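You operate a simulated robot arm through the tools that you are given. There is no shell and no other tool. Be economical: measure what you need, move in short steps, check, and stop when the job is done.

The job below is to be done with a simulated robot arm. You get a single attempt, and the scene is never put back.

## Task
Brush slip on the tile's patch; stand the small dark block on it.
Fine: the block from the covered bench; the brush goes back in its pot and the lid back on the slip pot. A coat counts when it lies all over at full strength: go over it till it gets no stronger.

It is judged by the outcome, as a careful person would: the job done as asked, and still so three seconds after it is handed in. It fails if anything else is knocked over, pushed out of place, dropped, spilled or broken. A push-on lid holds only when it is set on centred and level and pressed home; a screw cap is set on level and turned clockwise until tight.

## Robot
A 7-joint arm with a two-finger parallel gripper, fixed in place. Base frame: the origin is at the foot of the arm, x ahead of it, y to its left, z up; the work surface is at about z = 920. Lengths are in mm, angles in degrees, forces in N, time in s.
With the tool pointing down near the work surface it reaches from about 200 to 740 mm from the base axis. Its first joint turns from -166.0 to 166.0 degrees. Payload 1.57 kg.
The TCP is the grasp point between the finger pads, 30 mm short of the fingertips. In the tool frame z runs along the fingers and y along their closing line. The gripper opens to 110 mm. The fingers are 24 mm wide and 12 mm thick; the gripper's body (48 by 112 mm) begins 78 mm behind the TCP.
Orientation is that of the tool frame in the base frame, as [roll, pitch, yaw] about the fixed x, y, z axes, in that order (R = Rz(yaw) Ry(pitch) Rx(roll)). With the fingers straight down and closing along the base's y, the tool's x points along the base's -x, its y along +y and its z along -z.

## Interface
- The arm moves only by the tool send_rows. Its argument "increments" is a list of rows, each a list of 6 numbers: the shift along the tool's x, y, z in units of 500 mm (1.0 is 500 mm), then the turn, a rotation vector about the tool's x, y, z in units of 180 degrees (1.0 is 180 degrees). In form: [[dx, dy, dz, ax, ay, az], ...]. A call has 1 to 10 rows; each row is the pose to reach, as a shift and turn from the pose commanded when the call began, along the tool's axes at that moment. "grip" is the closure, from 0 (fully open) to 1 (shut), set as the call begins (left out, the last holds). A call with a number of a shift or a turn outside -1 to 1 is refused whole. Rows are played at 5 a second. More than 50 mm and 8.6 degrees between two rows, or a gripper value outside its range, and nothing of the call is played. Where a pose cannot be reached the arm comes as near as it can. A force on the tool above 80 N (or 10 N above the force at the start of the call, whichever is more), or a blocked arm, ends the call early, and 0.2 s more pass. The fingers move at their own pace (about 45 mm/s each) and stop on an object; they squeeze with about 26 N. The grip force told is the motor's: it shows also when the fingers shut on nothing. Time passes only in rows, and 0.2 s behind the last, so rows that repeat a pose let the fingers close. It gives the time, the measured TCP pose, the force on the tool (base axes), the opening and the grip force at its end, in the units of the frame above (readings bear some noise), with the torque about the TCP (base axes, N m) and any sound that the robot's microphone picked up, and new pictures: "show" is both (left out), scene, wrist or none.
- Cameras (640 x 400 px; columns grow to the right, rows downward): "scene" is fixed at [220.3, 500.5, 1704.2]; the picture's right is [0.05, 1.00, 0.00], its down [0.98, -0.05, -0.19] and it looks along [-0.19, 0.01, -0.98] (base axes); focal length 256 px, centre (320, 200). "wrist" rides on the gripper at [70, 16, -141] in the tool frame; the picture's right is [-0.23, 0.97, 0.00], its down [-0.85, -0.20, -0.48] and it looks along [-0.47, -0.11, 0.88] (tool axes); focal length 222 px, centre (320, 200). There is no depth. A picture from a camera that has moved, and an enlarged one, comes with that camera's place and axes in the base frame and with its lens.
- raise_lower(by): slides the trunk up (or, below 0, down) by that many mm; the arm rides with it, the base frame stays. It gives what a move gives, with no picture.
- close_up(camera, box): a new picture of the part [left, top, right, bottom] of that camera's present view, enlarged. The clock stands still meanwhile.
- hand_in(): hands the job in; it is judged then, once.

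Work in short steps. Places have to be worked out from the pictures, the camera data and where the tool is seen: move nearer, look again, correct. Check each grasp and each placing, and mend what went wrong. You have 120 turns and 200 pictures in all, those below and enlarged ones among them. Open the gripper and draw the arm clear of the work before you hand the job in, unless the task says otherwise; then end with one line.

The tools are called after "Call:" by a JSON object that holds its "method" and its "body". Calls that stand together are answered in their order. send_rows: Moves the arm, as the interface text tells. Its arguments: {"type":"object","properties":{"increments":{"type":"array","items":{"type":"array","items":{"type":"number"}}},"grip":{"type":"number"},"show":{"type":"string","enum":["both","scene","wrist","none"]}},"required":["increments"]} The other tools are called the same way: raise_lower (by) slides the trunk up or down; close_up (camera, box) takes an enlarged picture of a part of a camera's view; hand_in () hands the job in.

At the start:

```text
clock: 0.0
position: [109.4, 392.6, 1275.0]
ee_rot: [179.9, 0.0, -179.9]
contact_force: [-0.5, -0.1, -0.6]
torque: [-0.01, -0.02, 0.0]
width: 110.0
grasp_force: 0.0
trunk travel left (down, up): [-525.0, 65.0]
```

scene: 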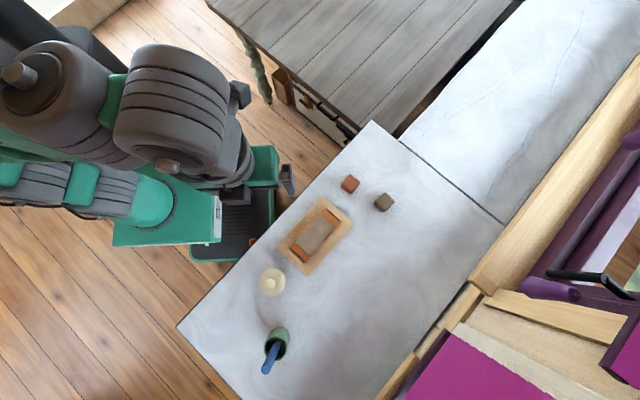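
wrist: 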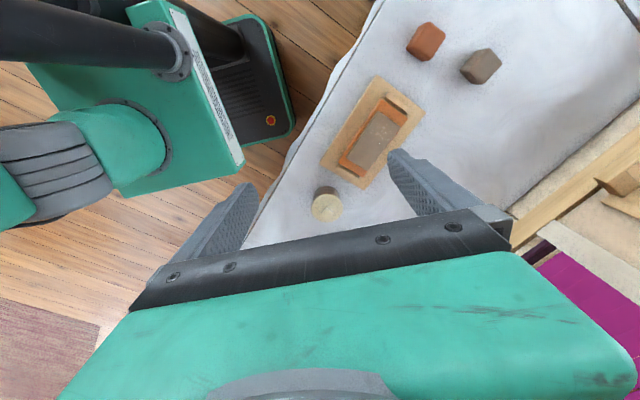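

The scene shows a tile with a patch between ridges, two blocks, a lidded pot and a brush pot. I take enlarged views first.

Call:
{"method": "close_up", "body": {"camera": "scene", "box": [240, 160, 420, 272]}}

Call:
{"method": "close_up", "body": {"camera": "scene", "box": [220, 260, 340, 390]}}

Call:
{"method": "close_up", "body": {"camera": "wrist", "box": [300, 0, 540, 230]}}

```text
3.56 times, centred on (330, 216) of scene
camera zoom: at [220.3, 500.5, 1704.2], right [0.05, 1.0, 0.0], down [0.98, -0.05, -0.19], along [-0.19, 0.01, -0.98], focal length 910 px, centre (284, 143)
```

zoom: 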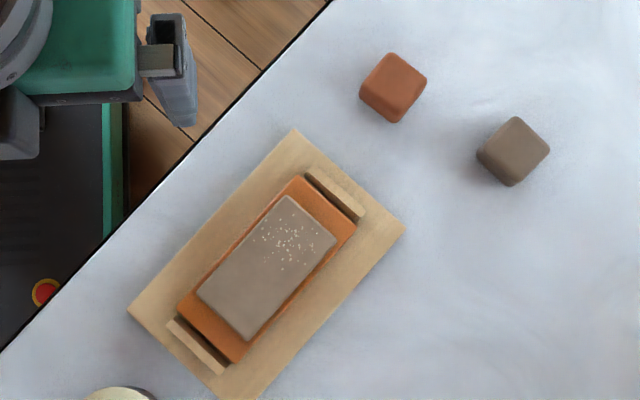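

```text
3.08 times, centred on (280, 325) of scene
camera zoom: at [220.3, 500.5, 1704.2], right [0.05, 1.0, 0.0], down [0.98, -0.05, -0.19], along [-0.19, 0.01, -0.98], focal length 787 px, centre (443, -185)
```

zoom: 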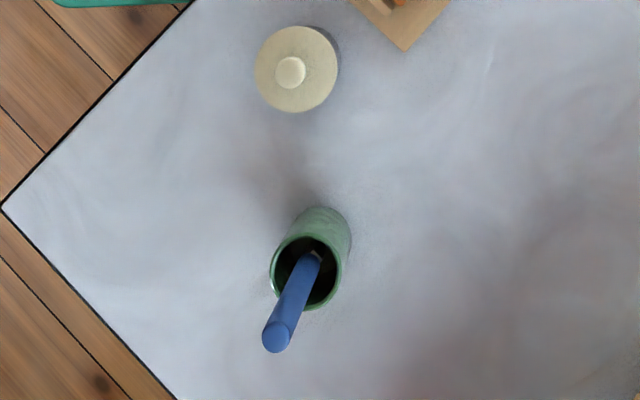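

```text
1.74 times, centred on (420, 115) of wrist
camera zoom: at [39.5, 409.9, 1417.4], right [0.23, 0.97, 0.0], down [0.85, -0.2, 0.48], along [0.47, -0.11, -0.88], focal length 386 px, centre (146, 348)
```

zoom: 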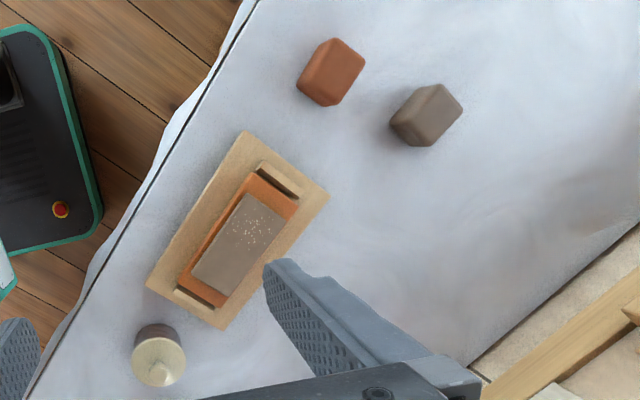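

Estimated places: tile patch near (178,489), dark block near (91,700), slip pot near (303,362), brush pot near (458,379). I move the wrist camera over the pots at the same height to look.

Call:
{"method": "send_rows", "body": {"increments": [[-0.09, -0.007, 0, 0, 0, 0], [-0.18, -0.014, 0, 0, 0, 0], [-0.27, -0.021, 0, 0, 0, 0], [-0.36, -0.028, 0, 0, 0, 0], [-0.442, -0.035, 0, 0, 0, 0]], "show": "both"}}

```text
clock: 1.2
position: [330.9, 374.4, 1276.0]
ee_rot: [-179.9, 0.0, -180.0]
contact_force: [-0.4, 0.0, 0.4]
torque: [-0.03, 0.03, 0.02]
width: 109.8
grasp_force: 0.1
trunk travel left (down, up): [-525.0, 65.0]
camera wrist: at [261.1, 391.7, 1416.8], right [0.23, 0.97, 0.0], down [0.86, -0.2, 0.48], along [0.47, -0.11, -0.88], focal length 222 px, centre (320, 200)
```

scene: 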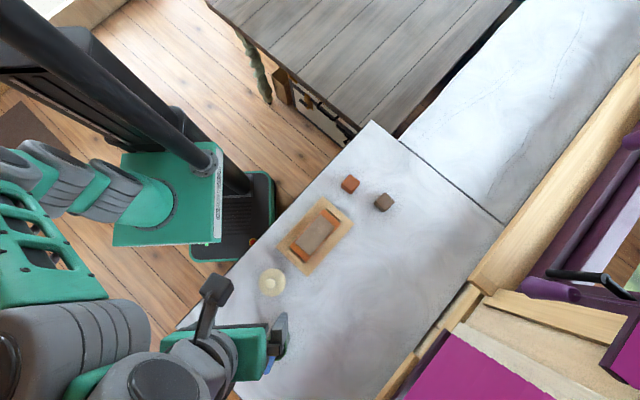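
wrist: 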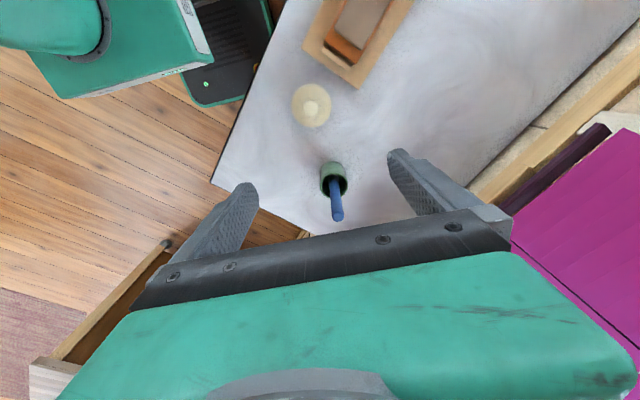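

Triangulation: brush handle top ≈ (460,375,1118), standing upright in its pot (rim ≈ z 985); slip lid knob ≈ (301,366,~1000). I move lower and back to look at the slip pot at close range.

Call:
{"method": "send_rows", "body": {"increments": [[0.06, 0.005, 0.063, 0, 0, 0], [0.12, 0.011, 0.126, 0, 0, 0], [0.18, 0.016, 0.189, 0, 0, 0], [0.238, 0.022, 0.252, 0, 0, 0]], "show": "both"}}

```text
clock: 2.2
position: [211.7, 385.0, 1147.7]
ee_rot: [180.0, 0.0, 179.9]
contact_force: [-0.1, 0.9, 0.5]
torque: [0.0, -0.01, 0.02]
width: 109.9
grasp_force: 0.0
trunk travel left (down, up): [-525.0, 65.0]
camera wrist: at [141.4, 402.8, 1290.7], right [0.23, 0.97, 0.0], down [0.85, -0.2, 0.48], along [0.47, -0.11, -0.88], focal length 222 px, centre (320, 200)
```

scene: 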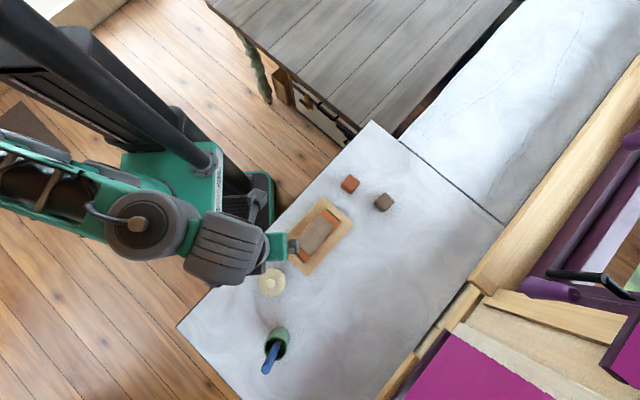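
wrist: 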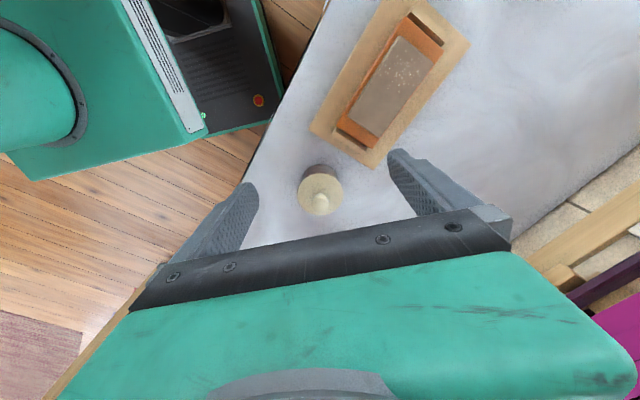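

Call:
{"method": "close_up", "body": {"camera": "wrist", "box": [270, 140, 370, 230]}}

Call:
{"method": "close_up", "body": {"camera": "wrist", "box": [300, 0, 480, 170]}}

```text
4.44 times, centred on (320, 185) of wrist
camera zoom: at [141.4, 402.8, 1290.7], right [0.23, 0.97, 0.0], down [0.85, -0.2, 0.48], along [0.47, -0.11, -0.88], focal length 987 px, centre (320, 267)
```

zoom: 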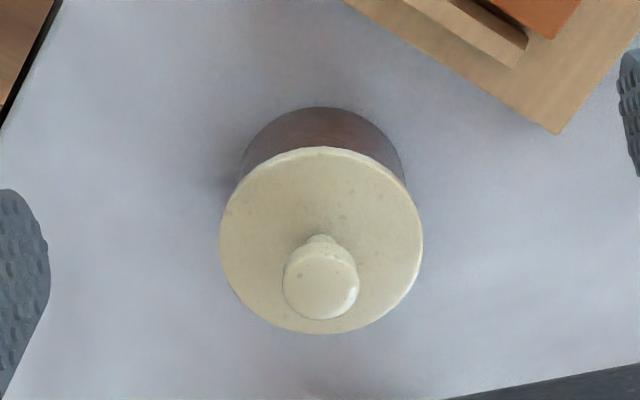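

```text
2.35 times, centred on (390, 85) of wrist
camera zoom: at [141.4, 402.8, 1290.7], right [0.23, 0.97, 0.0], down [0.85, -0.2, 0.48], along [0.47, -0.11, -0.88], focal length 523 px, centre (155, 471)
```

zoom: 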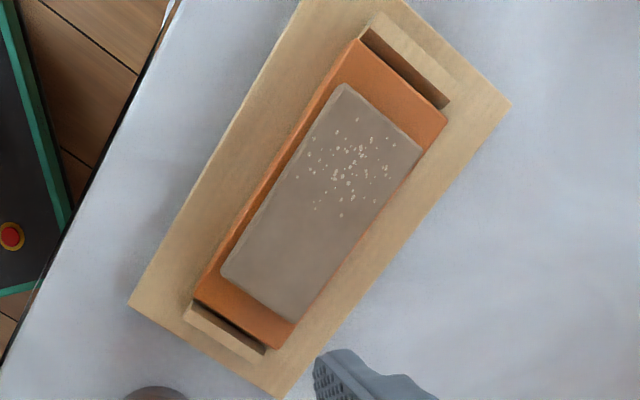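

Knob top ≈ (301.3,365.3,1002), knob ~25 mm wide, lid plate top ≈ z 972, lid ~73 mm across. I move over it and down to just above the knob to check alignment.

Call:
{"method": "send_rows", "body": {"increments": [[-0.09, -0.02, 0, 0, 0, 0], [-0.179, -0.039, 0, 0, 0, 0], [-0.179, -0.039, 0.09, 0, 0, 0], [-0.179, -0.039, 0.17, 0, 0, 0], [-0.179, -0.039, 0.17, 0, 0, 0]], "show": "wrist"}}

```text
clock: 3.4
position: [302.0, 364.9, 1064.4]
ee_rot: [-180.0, 0.0, 180.0]
contact_force: [1.3, 0.1, -0.8]
torque: [-0.02, -0.02, 0.0]
width: 110.2
grasp_force: 0.0
trunk travel left (down, up): [-525.0, 65.0]
camera wrist: at [231.6, 382.7, 1205.9], right [0.23, 0.97, 0.0], down [0.85, -0.2, 0.48], along [0.47, -0.11, -0.88], focal length 222 px, centre (320, 200)
```

wrist: 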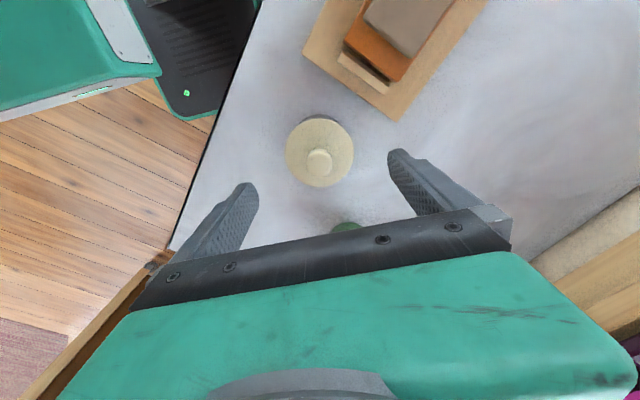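

The knob projects to about (300,366), in line with the tool. I go down so the fingertips are just above the lid plate, then close.

Call:
{"method": "send_rows", "body": {"increments": [[0.003, 0.001, 0.06, 0, 0, 0], [0.003, 0.001, 0.118, 0, 0, 0], [0.003, 0.001, 0.118, 0, 0, 0]], "show": "wrist"}}

Call:
{"method": "send_rows", "body": {"increments": [[0, 0, 0, 0, 0, 0], [0, 0, 0, 0, 0, 0], [0, 0, 0, 0, 0, 0], [0, 0, 0, 0, 0, 0], [0, 0, 0, 0, 0, 0], [0, 0, 0, 0, 0, 0], [0, 0, 0, 0, 0, 0]], "grip": 1, "show": "wrist"}}

```text
clock: 4.2
position: [299.0, 367.1, 1004.4]
ee_rot: [179.9, 0.0, 180.0]
contact_force: [0.5, -0.4, 0.4]
torque: [0.0, -0.03, -0.04]
width: 110.3
grasp_force: 0.1
trunk travel left (down, up): [-525.0, 65.0]
camera wrist: at [229.0, 383.1, 1146.7], right [0.23, 0.97, 0.0], down [0.86, -0.2, 0.48], along [0.47, -0.11, -0.88], focal length 222 px, centre (320, 200)
```

wrist: 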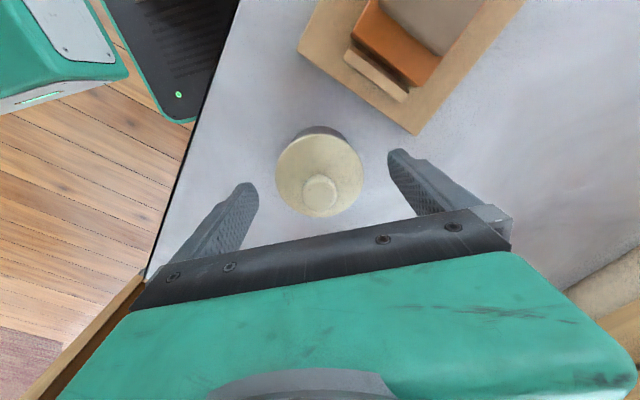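

```text
clock: 5.8
position: [298.6, 365.5, 1004.7]
ee_rot: [180.0, 0.0, 179.9]
contact_force: [0.0, 0.7, -0.8]
torque: [0.02, 0.01, -0.02]
width: 71.1
grasp_force: 26.0
trunk travel left (down, up): [-525.0, 65.0]
heard: snap
camera wrist: at [229.0, 383.2, 1146.9], right [0.23, 0.97, 0.0], down [0.85, -0.2, 0.48], along [0.47, -0.11, -0.88], focal length 222 px, centre (320, 200)
```

wrist: 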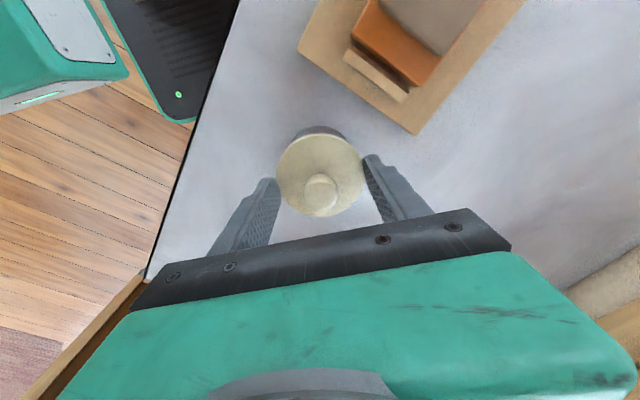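

Opening stopped at 71 mm: the tips caught the lid's plate, not the knob, with a snap heard. I check how the lid sits.

Call:
{"method": "close_up", "body": {"camera": "wrist", "box": [240, 110, 400, 230]}}

Call:
{"method": "close_up", "body": {"camera": "scene", "box": [220, 240, 340, 320]}}

```text
3.33 times, centred on (320, 170) of wrist
camera zoom: at [229.0, 383.2, 1146.9], right [0.23, 0.97, 0.0], down [0.85, -0.2, 0.48], along [0.47, -0.11, -0.88], focal length 740 px, centre (320, 300)
```

zoom: 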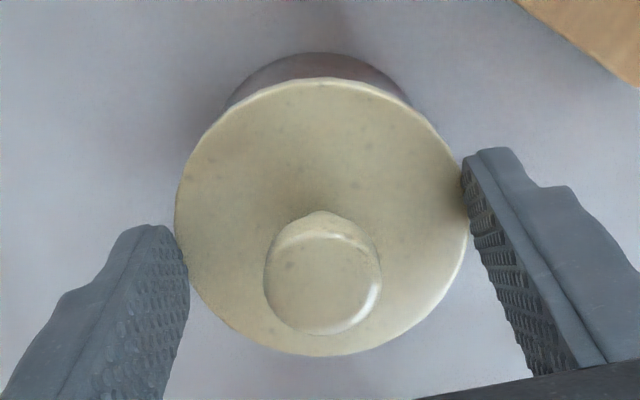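

```text
5.00 times, centred on (280, 280) of scene
camera zoom: at [220.3, 500.5, 1704.2], right [0.05, 1.0, 0.0], down [0.98, -0.05, -0.19], along [-0.19, 0.01, -0.98], focal length 1279 px, centre (520, -200)
```

zoom: 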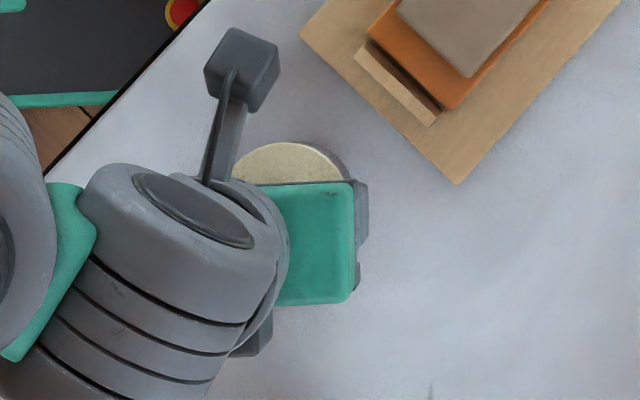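

The lid sits level. I'd rather hold it by the knob: open, rise 9 mm, and close again.

Call:
{"method": "send_rows", "body": {"increments": [[0, 0, 0, 0, 0, 0], [0, 0, 0, 0, 0, 0], [-0.003, 0, -0.018, 0, 0, 0], [-0.003, 0, -0.018, 0, 0, 0]], "grip": 0.2, "show": "none"}}

Call:
{"method": "send_rows", "body": {"increments": [[0, 0, 0, 0, 0, 0], [0, 0, 0, 0, 0, 0], [0, 0, 0, 0, 0, 0], [0, 0, 0, 0, 0, 0], [0, 0, 0, 0, 0, 0], [0, 0, 0, 0, 0, 0], [0, 0, 0, 0, 0, 0]], "grip": 1, "show": "wrist"}}

```text
clock: 6.8
position: [299.3, 366.1, 1014.9]
ee_rot: [-179.9, 0.0, 180.0]
contact_force: [0.1, 0.1, 0.2]
torque: [0.03, 0.03, -0.02]
width: 88.0
grasp_force: 0.1
trunk travel left (down, up): [-525.0, 65.0]
heard: snap
```

```text
clock: 8.4
position: [301.0, 367.0, 1013.9]
ee_rot: [180.0, -0.1, -180.0]
contact_force: [-0.5, 0.5, -0.2]
torque: [-0.01, -0.02, -0.02]
width: 24.5
grasp_force: 26.2
trunk travel left (down, up): [-525.0, 65.0]
heard: snap
camera wrist: at [230.5, 383.4, 1156.0], right [0.23, 0.97, 0.0], down [0.85, -0.2, 0.48], along [0.47, -0.11, -0.88], focal length 222 px, centre (320, 200)
```

wrist: 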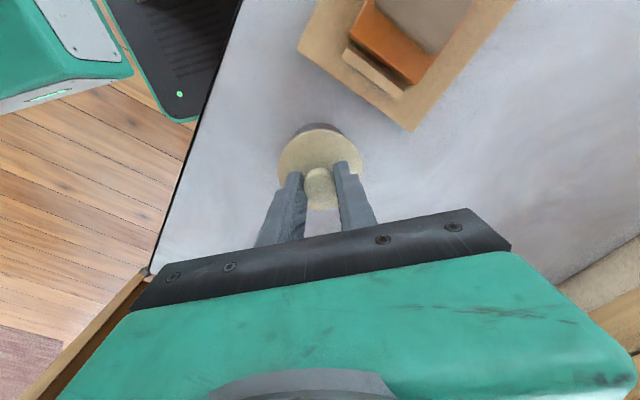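

The knob is held at 24.5 mm. I lift slowly, watching force.

Call:
{"method": "send_rows", "body": {"increments": [[0, 0, -0.01, 0, 0, 0], [0, 0, -0.03, 0, 0, 0], [0, 0, -0.07, 0, 0, 0], [0, 0, -0.14, 0, 0, 0]], "show": "wrist"}}

```text
clock: 9.4
position: [301.0, 366.8, 1084.5]
ee_rot: [-179.9, 0.0, 180.0]
contact_force: [0.2, -0.2, 0.2]
torque: [0.02, 0.0, 0.03]
width: 24.5
grasp_force: 26.0
trunk travel left (down, up): [-525.0, 65.0]
camera wrist: at [230.8, 383.8, 1226.1], right [0.23, 0.97, 0.0], down [0.85, -0.2, 0.48], along [0.47, -0.11, -0.88], focal length 222 px, centre (320, 200)
```

wrist: 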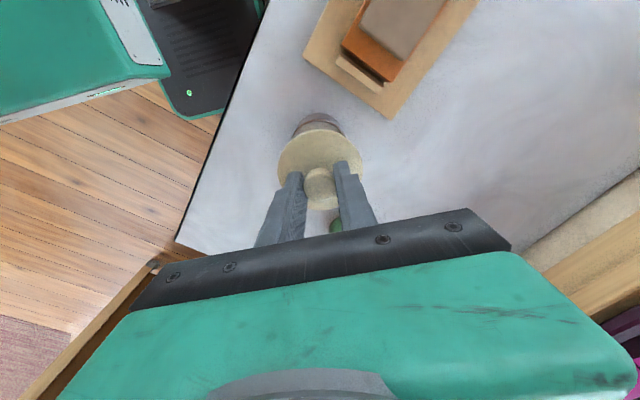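

The lid came off clean in the grip. I carry it to a free spot at about (370,490) and lower partway.

Call:
{"method": "send_rows", "body": {"increments": [[-0.035, 0.062, -0.03, 0, 0, 0], [-0.07, 0.124, -0.03, 0, 0, 0], [-0.105, 0.186, -0.03, 0, 0, 0], [-0.138, 0.246, 0, 0, 0, 0], [-0.138, 0.246, 0.08, 0, 0, 0], [-0.138, 0.246, 0.16, 0, 0, 0], [-0.138, 0.246, 0.19, 0, 0, 0], [-0.138, 0.246, 0.19, 0, 0, 0]], "show": "both"}}

```text
clock: 11.2
position: [370.3, 490.6, 990.2]
ee_rot: [-180.0, -0.1, 180.0]
contact_force: [-0.1, -0.3, -0.2]
torque: [-0.02, -0.01, 0.03]
width: 24.6
grasp_force: 25.8
trunk travel left (down, up): [-525.0, 65.0]
camera wrist: at [299.7, 507.4, 1131.5], right [0.23, 0.97, 0.0], down [0.85, -0.2, 0.48], along [0.47, -0.11, -0.88], focal length 222 px, centre (320, 200)
```

scene: 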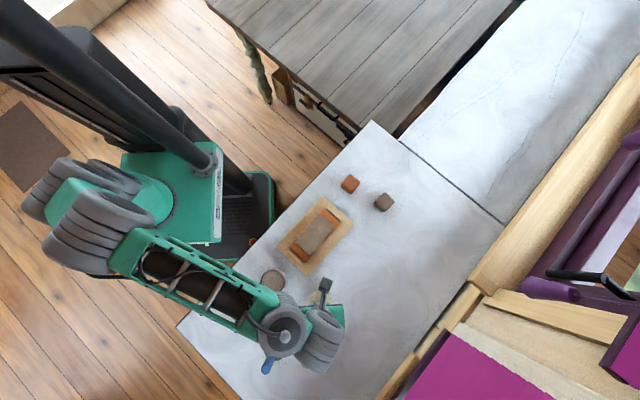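
wrist: 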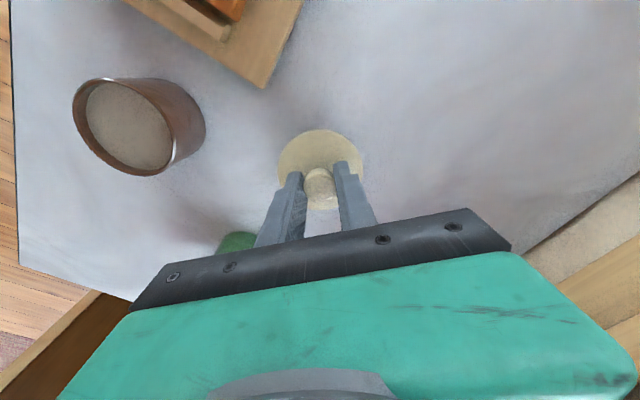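

The lid hangs above free bench. I lower in small steps, watching the force for contact.

Call:
{"method": "send_rows", "body": {"increments": [[0, 0, 0.01, 0, 0, 0], [0, 0, 0.018, 0, 0, 0], [0, 0, 0.018, 0, 0, 0]], "show": "none"}}

Call:
{"method": "send_rows", "body": {"increments": [[0, 0, 0.003, 0, 0, 0], [0, 0, 0.006, 0, 0, 0], [0, 0, 0.006, 0, 0, 0]], "show": "wrist"}}

```text
clock: 12.0
position: [369.6, 490.2, 980.3]
ee_rot: [180.0, 0.0, -179.9]
contact_force: [-0.2, 0.2, -0.1]
torque: [-0.02, 0.0, 0.05]
width: 24.5
grasp_force: 26.0
trunk travel left (down, up): [-525.0, 65.0]
```

```text
clock: 12.8
position: [370.6, 489.8, 978.4]
ee_rot: [-180.0, 0.0, 180.0]
contact_force: [-0.1, 0.6, 0.8]
torque: [-0.04, 0.0, 0.01]
width: 24.4
grasp_force: 25.6
trunk travel left (down, up): [-525.0, 65.0]
camera wrist: at [300.3, 507.3, 1119.2], right [0.23, 0.97, 0.0], down [0.85, -0.2, 0.48], along [0.47, -0.11, -0.88], focal length 222 px, centre (320, 200)
```

wrist: 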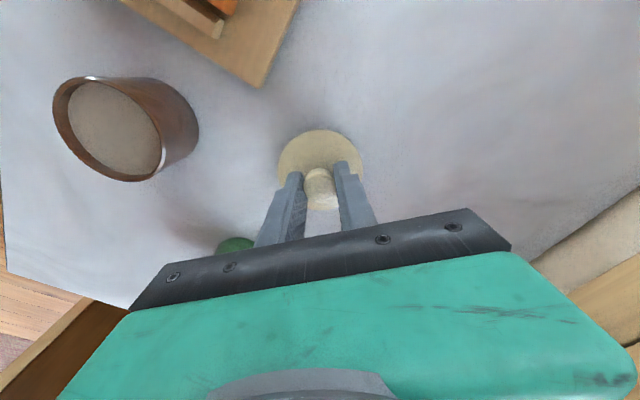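

No contact yet. Continue down in small steps.

Call:
{"method": "send_rows", "body": {"increments": [[0, 0, 0.003, 0, 0, 0], [0, 0, 0.006, 0, 0, 0], [0, 0, 0.006, 0, 0, 0]], "show": "none"}}

Call:
{"method": "send_rows", "body": {"increments": [[0, 0, 0.003, 0, 0, 0], [0, 0, 0.003, 0, 0, 0]], "show": "none"}}

Call:
{"method": "send_rows", "body": {"increments": [[0, 0, 0.003, 0, 0, 0], [0, 0, 0.003, 0, 0, 0]], "show": "none"}}

```text
clock: 13.6
position: [370.3, 490.0, 973.8]
ee_rot: [-179.9, 0.0, 179.9]
contact_force: [0.7, 0.0, -0.1]
torque: [0.0, 0.02, -0.01]
width: 24.6
grasp_force: 26.5
trunk travel left (down, up): [-525.0, 65.0]
```

```text
clock: 14.2
position: [369.6, 490.3, 974.0]
ee_rot: [-179.9, 0.0, -179.9]
contact_force: [0.1, 0.6, -0.7]
torque: [0.0, -0.03, 0.01]
width: 24.5
grasp_force: 25.9
trunk travel left (down, up): [-525.0, 65.0]
```

```text
clock: 14.8
position: [370.8, 490.0, 971.7]
ee_rot: [-179.9, 0.0, -180.0]
contact_force: [0.8, -0.4, 0.5]
torque: [-0.01, 0.01, 0.01]
width: 24.4
grasp_force: 26.0
trunk travel left (down, up): [-525.0, 65.0]
```

Call:
{"method": "close_up", "body": {"camera": "wrist", "box": [250, 100, 390, 220]}}

```text
3.33 times, centred on (320, 160) of wrist
camera zoom: at [300.3, 507.2, 1113.5], right [0.23, 0.97, 0.0], down [0.85, -0.2, 0.48], along [0.47, -0.11, -0.88], focal length 740 px, centre (320, 333)
```

zoom: 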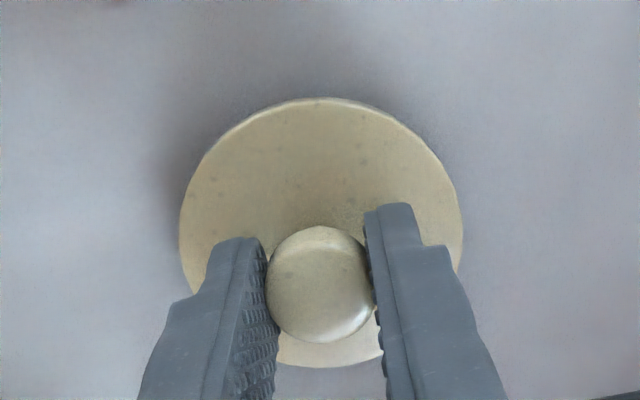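

Close but no contact yet; the shadow still shows a small gap. I go on in 1.5–2 mm steps.

Call:
{"method": "send_rows", "body": {"increments": [[0, 0, 0.004, 0, 0, 0], [0, 0, 0.004, 0, 0, 0]], "show": "none"}}

Call:
{"method": "send_rows", "body": {"increments": [[0, 0, 0.004, 0, 0, 0], [0, 0, 0.004, 0, 0, 0]], "show": "none"}}

Call:
{"method": "send_rows", "body": {"increments": [[0, 0, 0.004, 0, 0, 0], [0, 0, 0.004, 0, 0, 0]], "show": "none"}}

```text
clock: 15.4
position: [369.9, 490.4, 970.9]
ee_rot: [179.9, 0.0, -179.9]
contact_force: [-1.1, -1.4, 7.8]
torque: [-0.02, 0.06, 0.0]
width: 24.6
grasp_force: 25.8
trunk travel left (down, up): [-525.0, 65.0]
```

```text
clock: 16.0
position: [370.2, 489.8, 970.9]
ee_rot: [179.7, 0.2, -180.0]
contact_force: [-1.0, 1.2, 23.1]
torque: [-0.01, 0.03, -0.01]
width: 24.0
grasp_force: 25.7
trunk travel left (down, up): [-525.0, 65.0]
```

```text
clock: 16.6
position: [370.6, 490.3, 968.5]
ee_rot: [179.8, 0.2, 180.0]
contact_force: [2.2, 2.7, 26.7]
torque: [0.03, -0.08, 0.0]
width: 24.4
grasp_force: 26.0
trunk travel left (down, up): [-525.0, 65.0]
```

Contact at TCP z≈971 (force 23–27 N), so the lid stands on the bench. I release it and rise straight up.

Call:
{"method": "send_rows", "body": {"increments": [[0, 0, -0.005, 0, 0, 0], [0, 0, -0.005, 0, 0, 0], [0, 0, -0.005, 0, 0, 0], [0, 0, -0.005, 0, 0, 0]], "grip": 0.4, "show": "none"}}

Call:
{"method": "send_rows", "body": {"increments": [[0, 0, -0.08, 0, 0, 0], [0, 0, -0.16, 0, 0, 0], [0, 0, -0.25, 0, 0, 0], [0, 0, -0.34, 0, 0, 0], [0, 0.0, -0.43, 0, 0, 0]], "show": "both"}}

```text
clock: 17.6
position: [370.9, 490.3, 968.8]
ee_rot: [179.9, 0.0, -179.9]
contact_force: [-0.5, 0.2, 0.1]
torque: [-0.01, 0.02, 0.02]
width: 65.8
grasp_force: 0.1
trunk travel left (down, up): [-525.0, 65.0]
```

```text
clock: 18.8
position: [369.8, 488.9, 1182.9]
ee_rot: [-179.8, 0.0, -180.0]
contact_force: [0.3, -0.5, -0.1]
torque: [0.0, 0.01, 0.01]
width: 65.9
grasp_force: 0.0
trunk travel left (down, up): [-525.0, 65.0]
camera wrist: at [300.2, 506.9, 1324.3], right [0.23, 0.97, 0.0], down [0.86, -0.2, 0.48], along [0.47, -0.11, -0.88], focal length 222 px, centre (320, 200)
```

scene: 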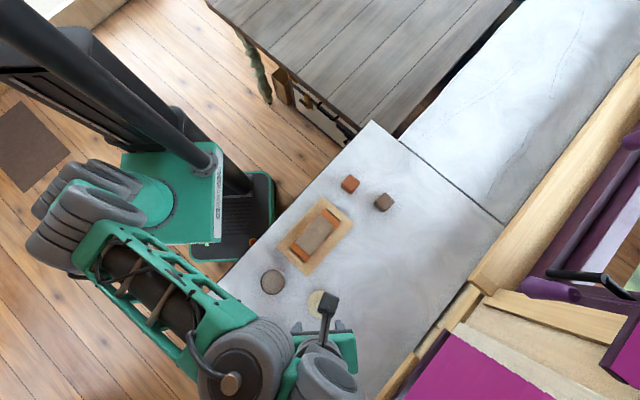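
wrist: 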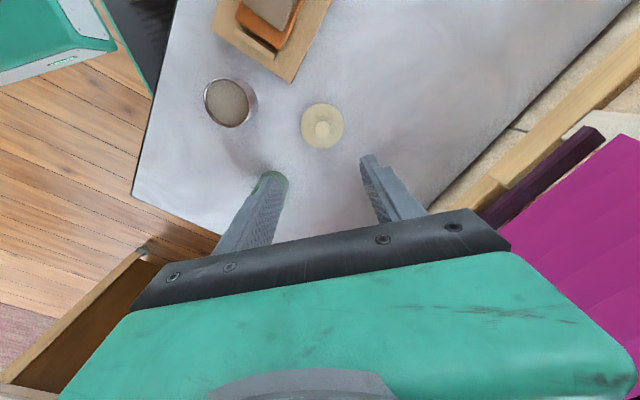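

The lid stands on the bench. Now I move back a bit in front of the brush for a closer view.

Call:
{"method": "send_rows", "body": {"increments": [[-0.005, -0.07, -0.034, 0, 0, 0], [-0.01, -0.14, -0.034, 0, 0, 0], [-0.02, -0.208, -0.034, 0, 0, 0], [-0.02, -0.208, -0.034, 0, 0, 0]], "grip": 0, "show": "wrist"}}

Call:
{"method": "close_up", "body": {"camera": "wrist", "box": [260, 130, 400, 240]}}

Call:
{"method": "close_up", "body": {"camera": "scene", "box": [220, 240, 350, 400]}}

```text
clock: 19.8
position: [380.0, 387.2, 1200.3]
ee_rot: [-180.0, 0.0, -180.0]
contact_force: [0.1, 0.5, 0.6]
torque: [0.03, -0.03, -0.01]
width: 109.9
grasp_force: 0.0
trunk travel left (down, up): [-525.0, 65.0]
camera wrist: at [309.8, 403.4, 1341.2], right [0.23, 0.97, 0.0], down [0.86, -0.2, 0.48], along [0.47, -0.11, -0.88], focal length 222 px, centre (320, 200)
```

wrist: 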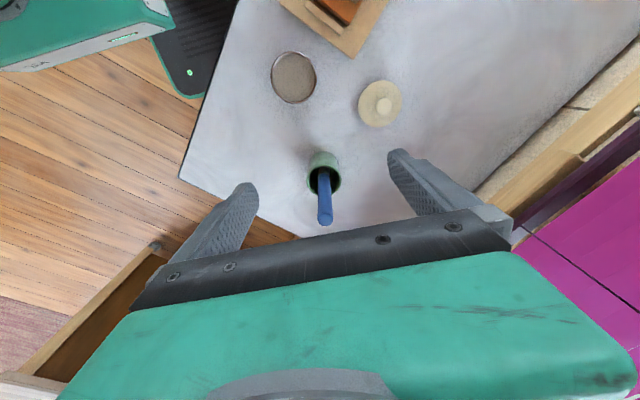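

```text
3.64 times, centred on (330, 185) of wrist
camera zoom: at [309.8, 403.4, 1341.2], right [0.23, 0.97, 0.0], down [0.86, -0.2, 0.48], along [0.47, -0.11, -0.88], focal length 808 px, centre (284, 254)
```

zoom: 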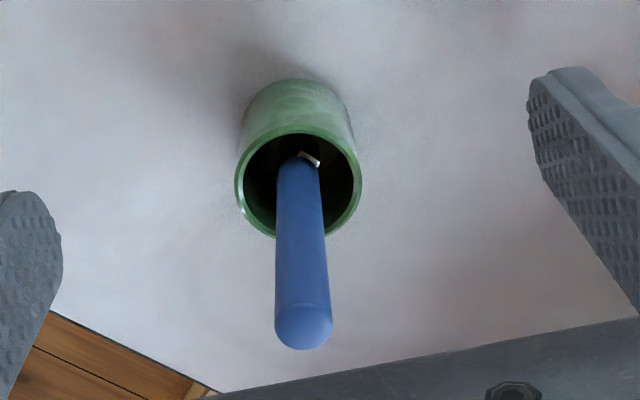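

```text
2.50 times, centred on (285, 320) of scene
camera zoom: at [220.3, 500.5, 1704.2], right [0.05, 1.0, 0.0], down [0.98, -0.05, -0.19], along [-0.19, 0.01, -0.98], focal length 640 px, centre (408, -100)
```

zoom: 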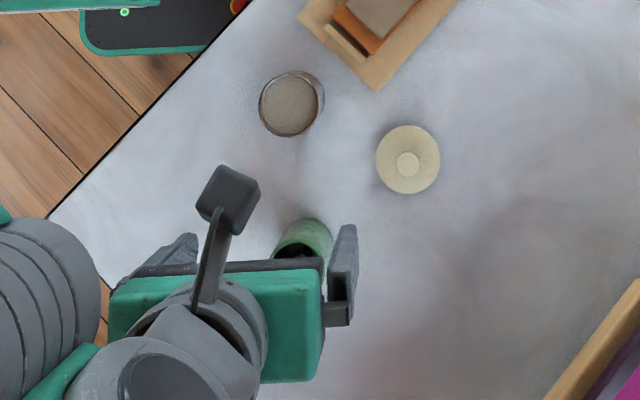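

Handle top ≈ (457,375.5), nearly vertical, ~20 mm thick. I position over it and descend to TCP z≈1057, so the palm stays above the handle's end.

Call:
{"method": "send_rows", "body": {"increments": [[-0.08, -0.012, 0, 0, 0, 0], [-0.154, -0.0234, 0, 0, 0, 0], [-0.154, -0.0234, 0.08, 0, 0, 0], [-0.154, -0.0234, 0.16, 0, 0, 0], [-0.154, -0.0234, 0.23, 0, 0, 0], [-0.154, -0.0234, 0.286, 0, 0, 0], [-0.154, -0.0234, 0.286, 0, 0, 0]], "show": "wrist"}}

Call:
{"method": "close_up", "body": {"camera": "wrist", "box": [220, 110, 440, 250]}}

```text
clock: 21.4
position: [458.6, 374.3, 1058.4]
ee_rot: [-179.9, -0.1, 180.0]
contact_force: [0.0, -0.5, -0.1]
torque: [-0.01, 0.01, 0.03]
width: 109.9
grasp_force: 0.1
trunk travel left (down, up): [-525.0, 65.0]
camera wrist: at [388.1, 391.9, 1199.5], right [0.23, 0.97, 0.0], down [0.86, -0.2, 0.48], along [0.47, -0.11, -0.88], focal length 222 px, centre (320, 200)
```

wrist: 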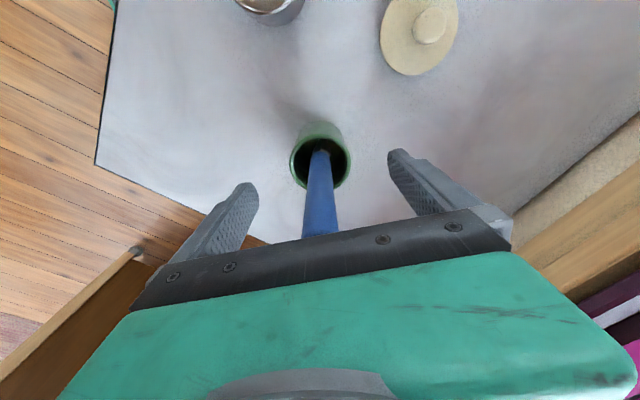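

```text
2.86 times, centred on (330, 180) of wrist
camera zoom: at [388.1, 391.9, 1199.5], right [0.23, 0.97, 0.0], down [0.86, -0.2, 0.48], along [0.47, -0.11, -0.88], focal length 635 px, centre (291, 257)
```

zoom: 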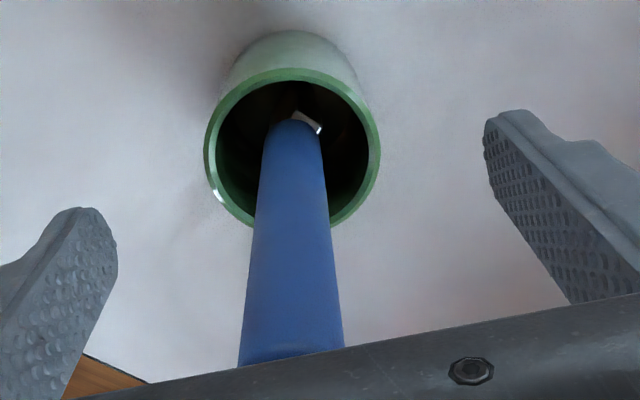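

The handle is centred between the fingers. Close the grip.

Call:
{"method": "send_rows", "body": {"increments": [[0, 0, 0, 0, 0, 0], [0, 0, 0, 0, 0, 0], [0, 0, 0, 0, 0, 0], [0, 0, 0, 0, 0, 0], [0, 0, 0, 0, 0, 0], [0, 0, 0, 0, 0, 0], [0, 0, 0, 0, 0, 0]], "grip": 1, "show": "none"}}

Call:
{"method": "send_rows", "body": {"increments": [[0, 0, -0.04, 0, 0, 0], [0, 0, -0.12, 0, 0, 0], [0, 0, -0.2, 0, 0, 0], [0, 0, -0.24, 0, 0, 0]], "show": "both"}}

```text
clock: 23.0
position: [458.9, 374.6, 1058.3]
ee_rot: [180.0, 0.0, -180.0]
contact_force: [0.3, 0.4, 0.8]
torque: [-0.05, 0.03, 0.0]
width: 17.7
grasp_force: 26.1
trunk travel left (down, up): [-525.0, 65.0]
```

```text
clock: 24.0
position: [458.3, 374.6, 1178.1]
ee_rot: [-180.0, 0.0, -179.9]
contact_force: [0.0, 0.3, -0.5]
torque: [0.0, 0.0, -0.01]
width: 16.8
grasp_force: 26.1
trunk travel left (down, up): [-525.0, 65.0]
camera wrist: at [387.8, 391.9, 1320.2], right [0.23, 0.97, 0.0], down [0.86, -0.2, 0.48], along [0.47, -0.11, -0.88], focal length 222 px, centre (320, 200)
```

scene: 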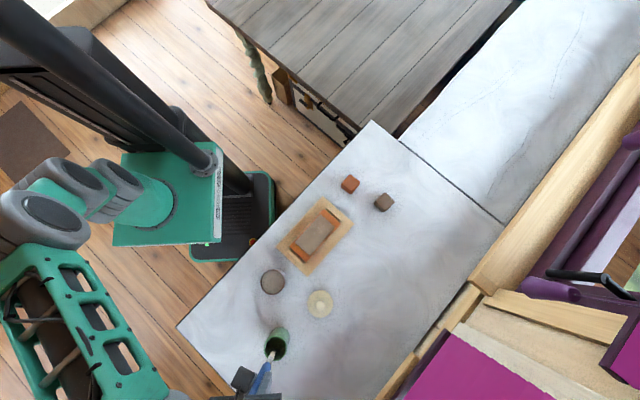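
wrist: 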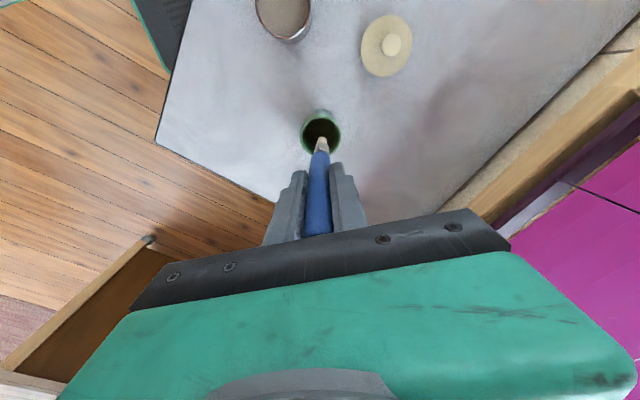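

The brush is lifted straight. I take enlarged views of its head.

Call:
{"method": "close_up", "body": {"camera": "wrist", "box": [270, 90, 370, 190]}}

Call:
{"method": "close_up", "body": {"camera": "scene", "box": [230, 310, 310, 400]}}

Call:
{"method": "close_up", "body": {"camera": "scene", "box": [245, 255, 345, 325]}}

```text
4.00 times, centred on (320, 140) of wrist
camera zoom: at [387.8, 391.9, 1320.2], right [0.23, 0.97, 0.0], down [0.86, -0.2, 0.48], along [0.47, -0.11, -0.88], focal length 888 px, centre (320, 440)
```

zoom: 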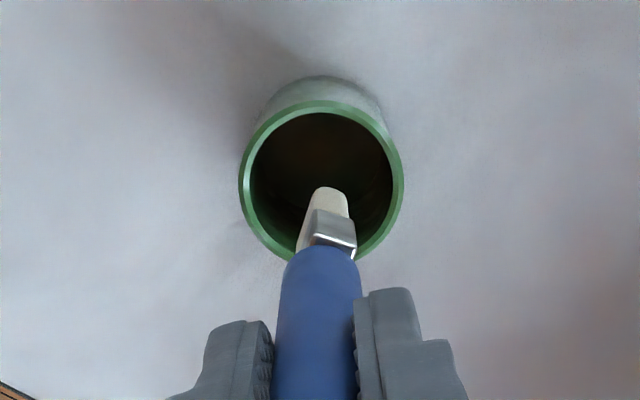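

```text
4.44 times, centred on (270, 355) of scene
camera zoom: at [220.3, 500.5, 1704.2], right [0.05, 1.0, 0.0], down [0.98, -0.05, -0.19], along [-0.19, 0.01, -0.98], focal length 1137 px, centre (542, -489)
```

zoom: 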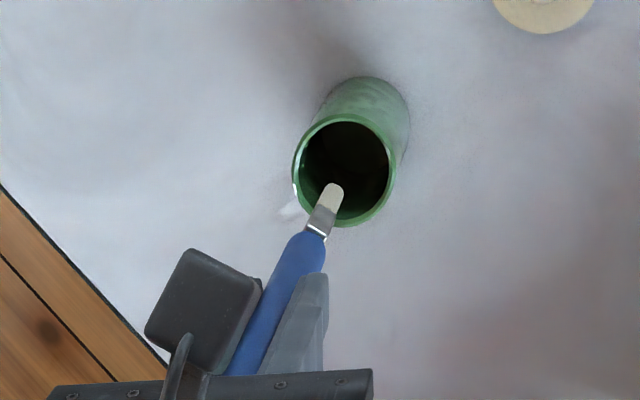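

```text
5.71 times, centred on (295, 290) of scene
camera zoom: at [220.3, 500.5, 1704.2], right [0.05, 1.0, 0.0], down [0.98, -0.05, -0.19], along [-0.19, 0.01, -0.98], focal length 1462 px, centre (463, -314)
```

zoom: 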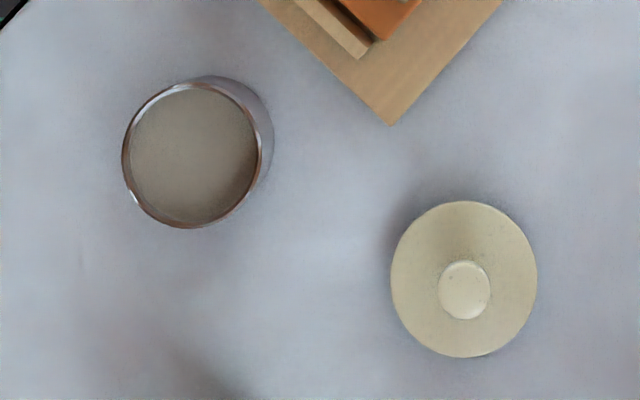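

Brush tip ≈ 129 mm below the TCP, offset about (-8,+5). The slip pot centre is ≈ (302,365), rim ~z 965. I carry the brush above it and descend part way to check.

Call:
{"method": "send_rows", "body": {"increments": [[0.075, -0.007, 0, 0, 0, 0], [0.15, -0.014, 0, 0, 0, 0], [0.225, -0.021, 0, 0, 0, 0], [0.296, -0.029, 0, 0, 0, 0], [0.296, -0.029, 0.06, 0, 0, 0], [0.296, -0.029, 0.11, 0, 0, 0], [0.296, -0.029, 0.11, 0, 0, 0]], "show": "both"}}

Call:
{"method": "close_up", "body": {"camera": "wrist", "box": [270, 90, 370, 190]}}

Call:
{"method": "close_up", "body": {"camera": "scene", "box": [230, 250, 310, 330]}}

```text
clock: 25.6
position: [309.9, 360.7, 1122.1]
ee_rot: [179.9, 0.1, 180.0]
contact_force: [-0.2, 0.0, -0.5]
torque: [0.03, -0.01, -0.04]
width: 16.6
grasp_force: 26.4
trunk travel left (down, up): [-525.0, 65.0]
camera wrist: at [239.5, 377.5, 1263.4], right [0.23, 0.97, 0.0], down [0.85, -0.2, 0.48], along [0.47, -0.11, -0.88], focal length 222 px, centre (320, 200)
```

scene: 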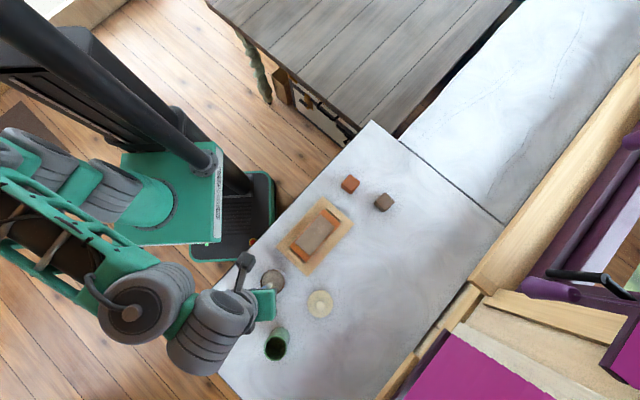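
wrist: 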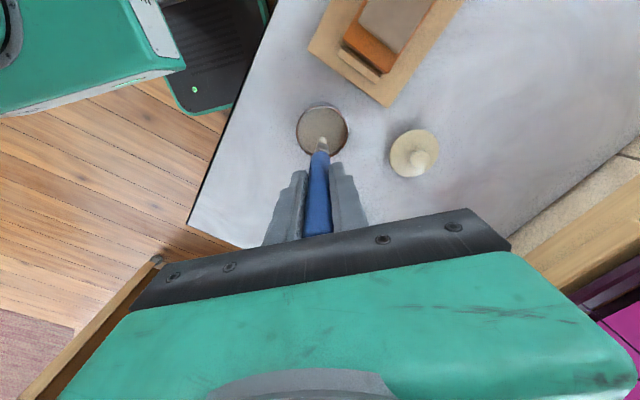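

```text
4.00 times, centred on (320, 140) of wrist
camera zoom: at [239.5, 377.5, 1263.4], right [0.23, 0.97, 0.0], down [0.85, -0.2, 0.48], along [0.47, -0.11, -0.88], focal length 888 px, centre (320, 440)
```

zoom: 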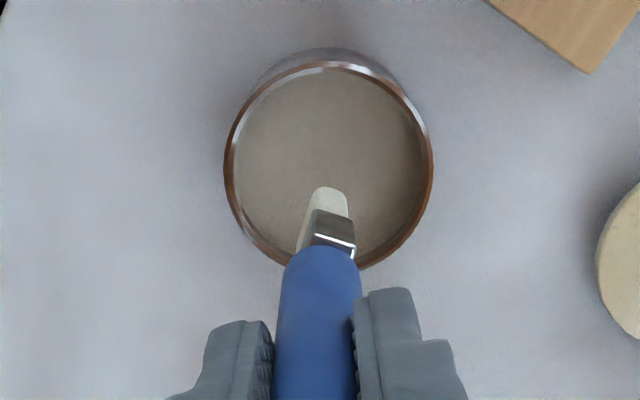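

```text
5.00 times, centred on (270, 290) of scene
camera zoom: at [220.3, 500.5, 1704.2], right [0.05, 1.0, 0.0], down [0.98, -0.05, -0.19], along [-0.19, 0.01, -0.98], focal length 1279 px, centre (570, -250)
```

zoom: 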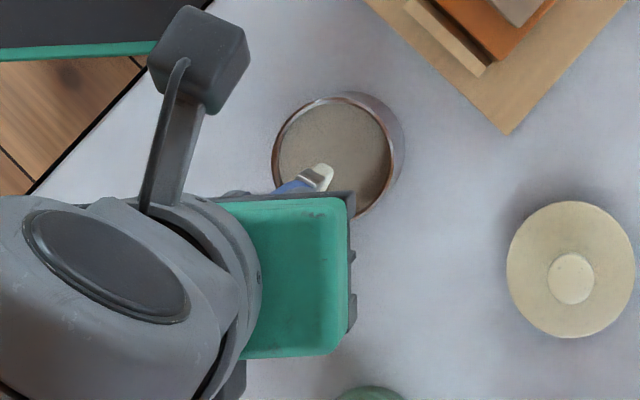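

The tip is at ≈ (302,366,995), right over the pot's middle. I dip to tip z≈940 and watch force.

Call:
{"method": "send_rows", "body": {"increments": [[0, 0, 0.04, 0, 0, 0], [0, 0, 0.08, 0, 0, 0], [0, 0, 0.11, 0, 0, 0], [0, 0, 0.11, 0, 0, 0], [0, 0, 0.11, 0, 0, 0]], "show": "wrist"}}

Call:
{"method": "close_up", "body": {"camera": "wrist", "box": [260, 90, 380, 190]}}

```text
clock: 26.8
position: [308.3, 360.6, 1068.0]
ee_rot: [179.9, 0.1, 179.9]
contact_force: [1.4, 4.1, 20.0]
torque: [0.53, -0.19, 0.02]
width: 16.8
grasp_force: 26.1
trunk travel left (down, up): [-525.0, 65.0]
camera wrist: at [238.4, 376.7, 1209.7], right [0.23, 0.97, 0.0], down [0.85, -0.2, 0.48], along [0.47, -0.11, -0.88], focal length 222 px, centre (320, 200)
```

wrist: 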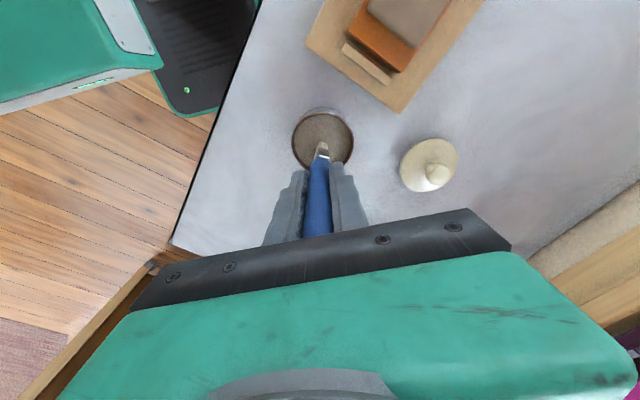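

```text
4.00 times, centred on (320, 140) of wrist
camera zoom: at [238.4, 376.7, 1209.7], right [0.23, 0.97, 0.0], down [0.85, -0.2, 0.48], along [0.47, -0.11, -0.88], focal length 888 px, centre (320, 440)
```

zoom: 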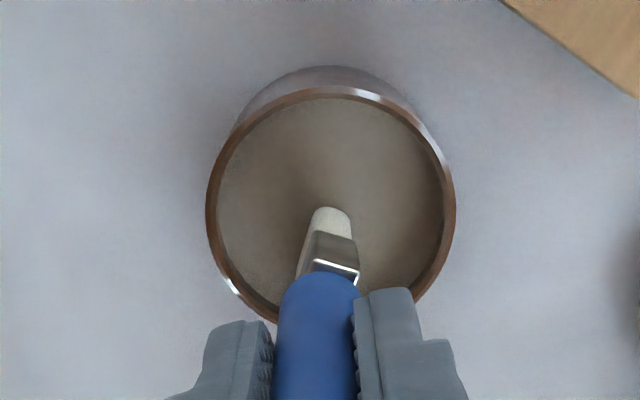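

The brush met resistance (20 N) and slid up a little in the grip. I lift to see whether the bristles took slip, and re-measure the tip.

Call:
{"method": "send_rows", "body": {"increments": [[0, 0, -0.03, 0, 0, 0], [0, 0, -0.08, 0, 0, 0], [0, 0, -0.11, 0, 0, 0], [0, 0, -0.11, 0, 0, 0]], "show": "wrist"}}

Call:
{"method": "close_up", "body": {"camera": "wrist", "box": [270, 90, 370, 190]}}

Call:
{"method": "close_up", "body": {"camera": "scene", "box": [230, 250, 310, 330]}}

```text
clock: 27.8
position: [307.5, 359.5, 1121.5]
ee_rot: [-179.9, -0.1, 179.9]
contact_force: [0.2, 0.5, -0.1]
torque: [-0.02, 0.03, 0.03]
width: 17.0
grasp_force: 26.3
trunk travel left (down, up): [-525.0, 65.0]
camera wrist: at [238.8, 377.1, 1263.5], right [0.23, 0.97, 0.0], down [0.86, -0.2, 0.48], along [0.47, -0.11, -0.88], focal length 222 px, centre (320, 200)
```

wrist: 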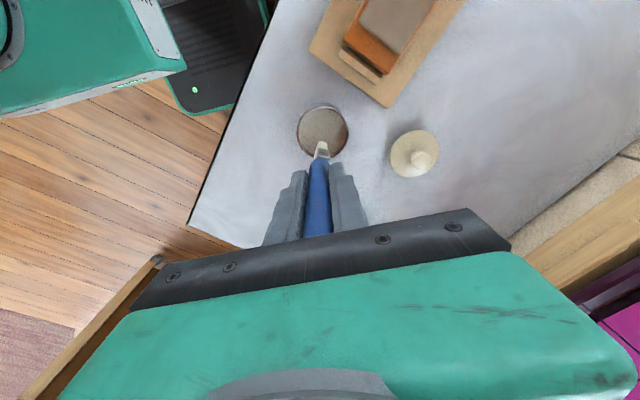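

```text
4.00 times, centred on (320, 140) of wrist
camera zoom: at [238.8, 377.1, 1263.5], right [0.23, 0.97, 0.0], down [0.86, -0.2, 0.48], along [0.47, -0.11, -0.88], focal length 888 px, centre (320, 440)
```

zoom: 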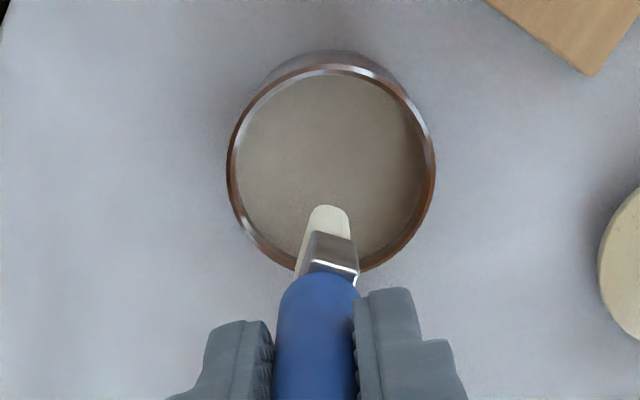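

```text
5.00 times, centred on (270, 290) of scene
camera zoom: at [220.3, 500.5, 1704.2], right [0.05, 1.0, 0.0], down [0.98, -0.05, -0.19], along [-0.19, 0.01, -0.98], focal length 1279 px, centre (570, -250)
```

zoom: 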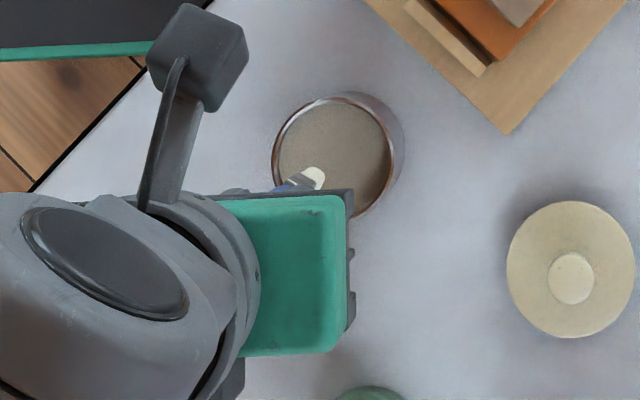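

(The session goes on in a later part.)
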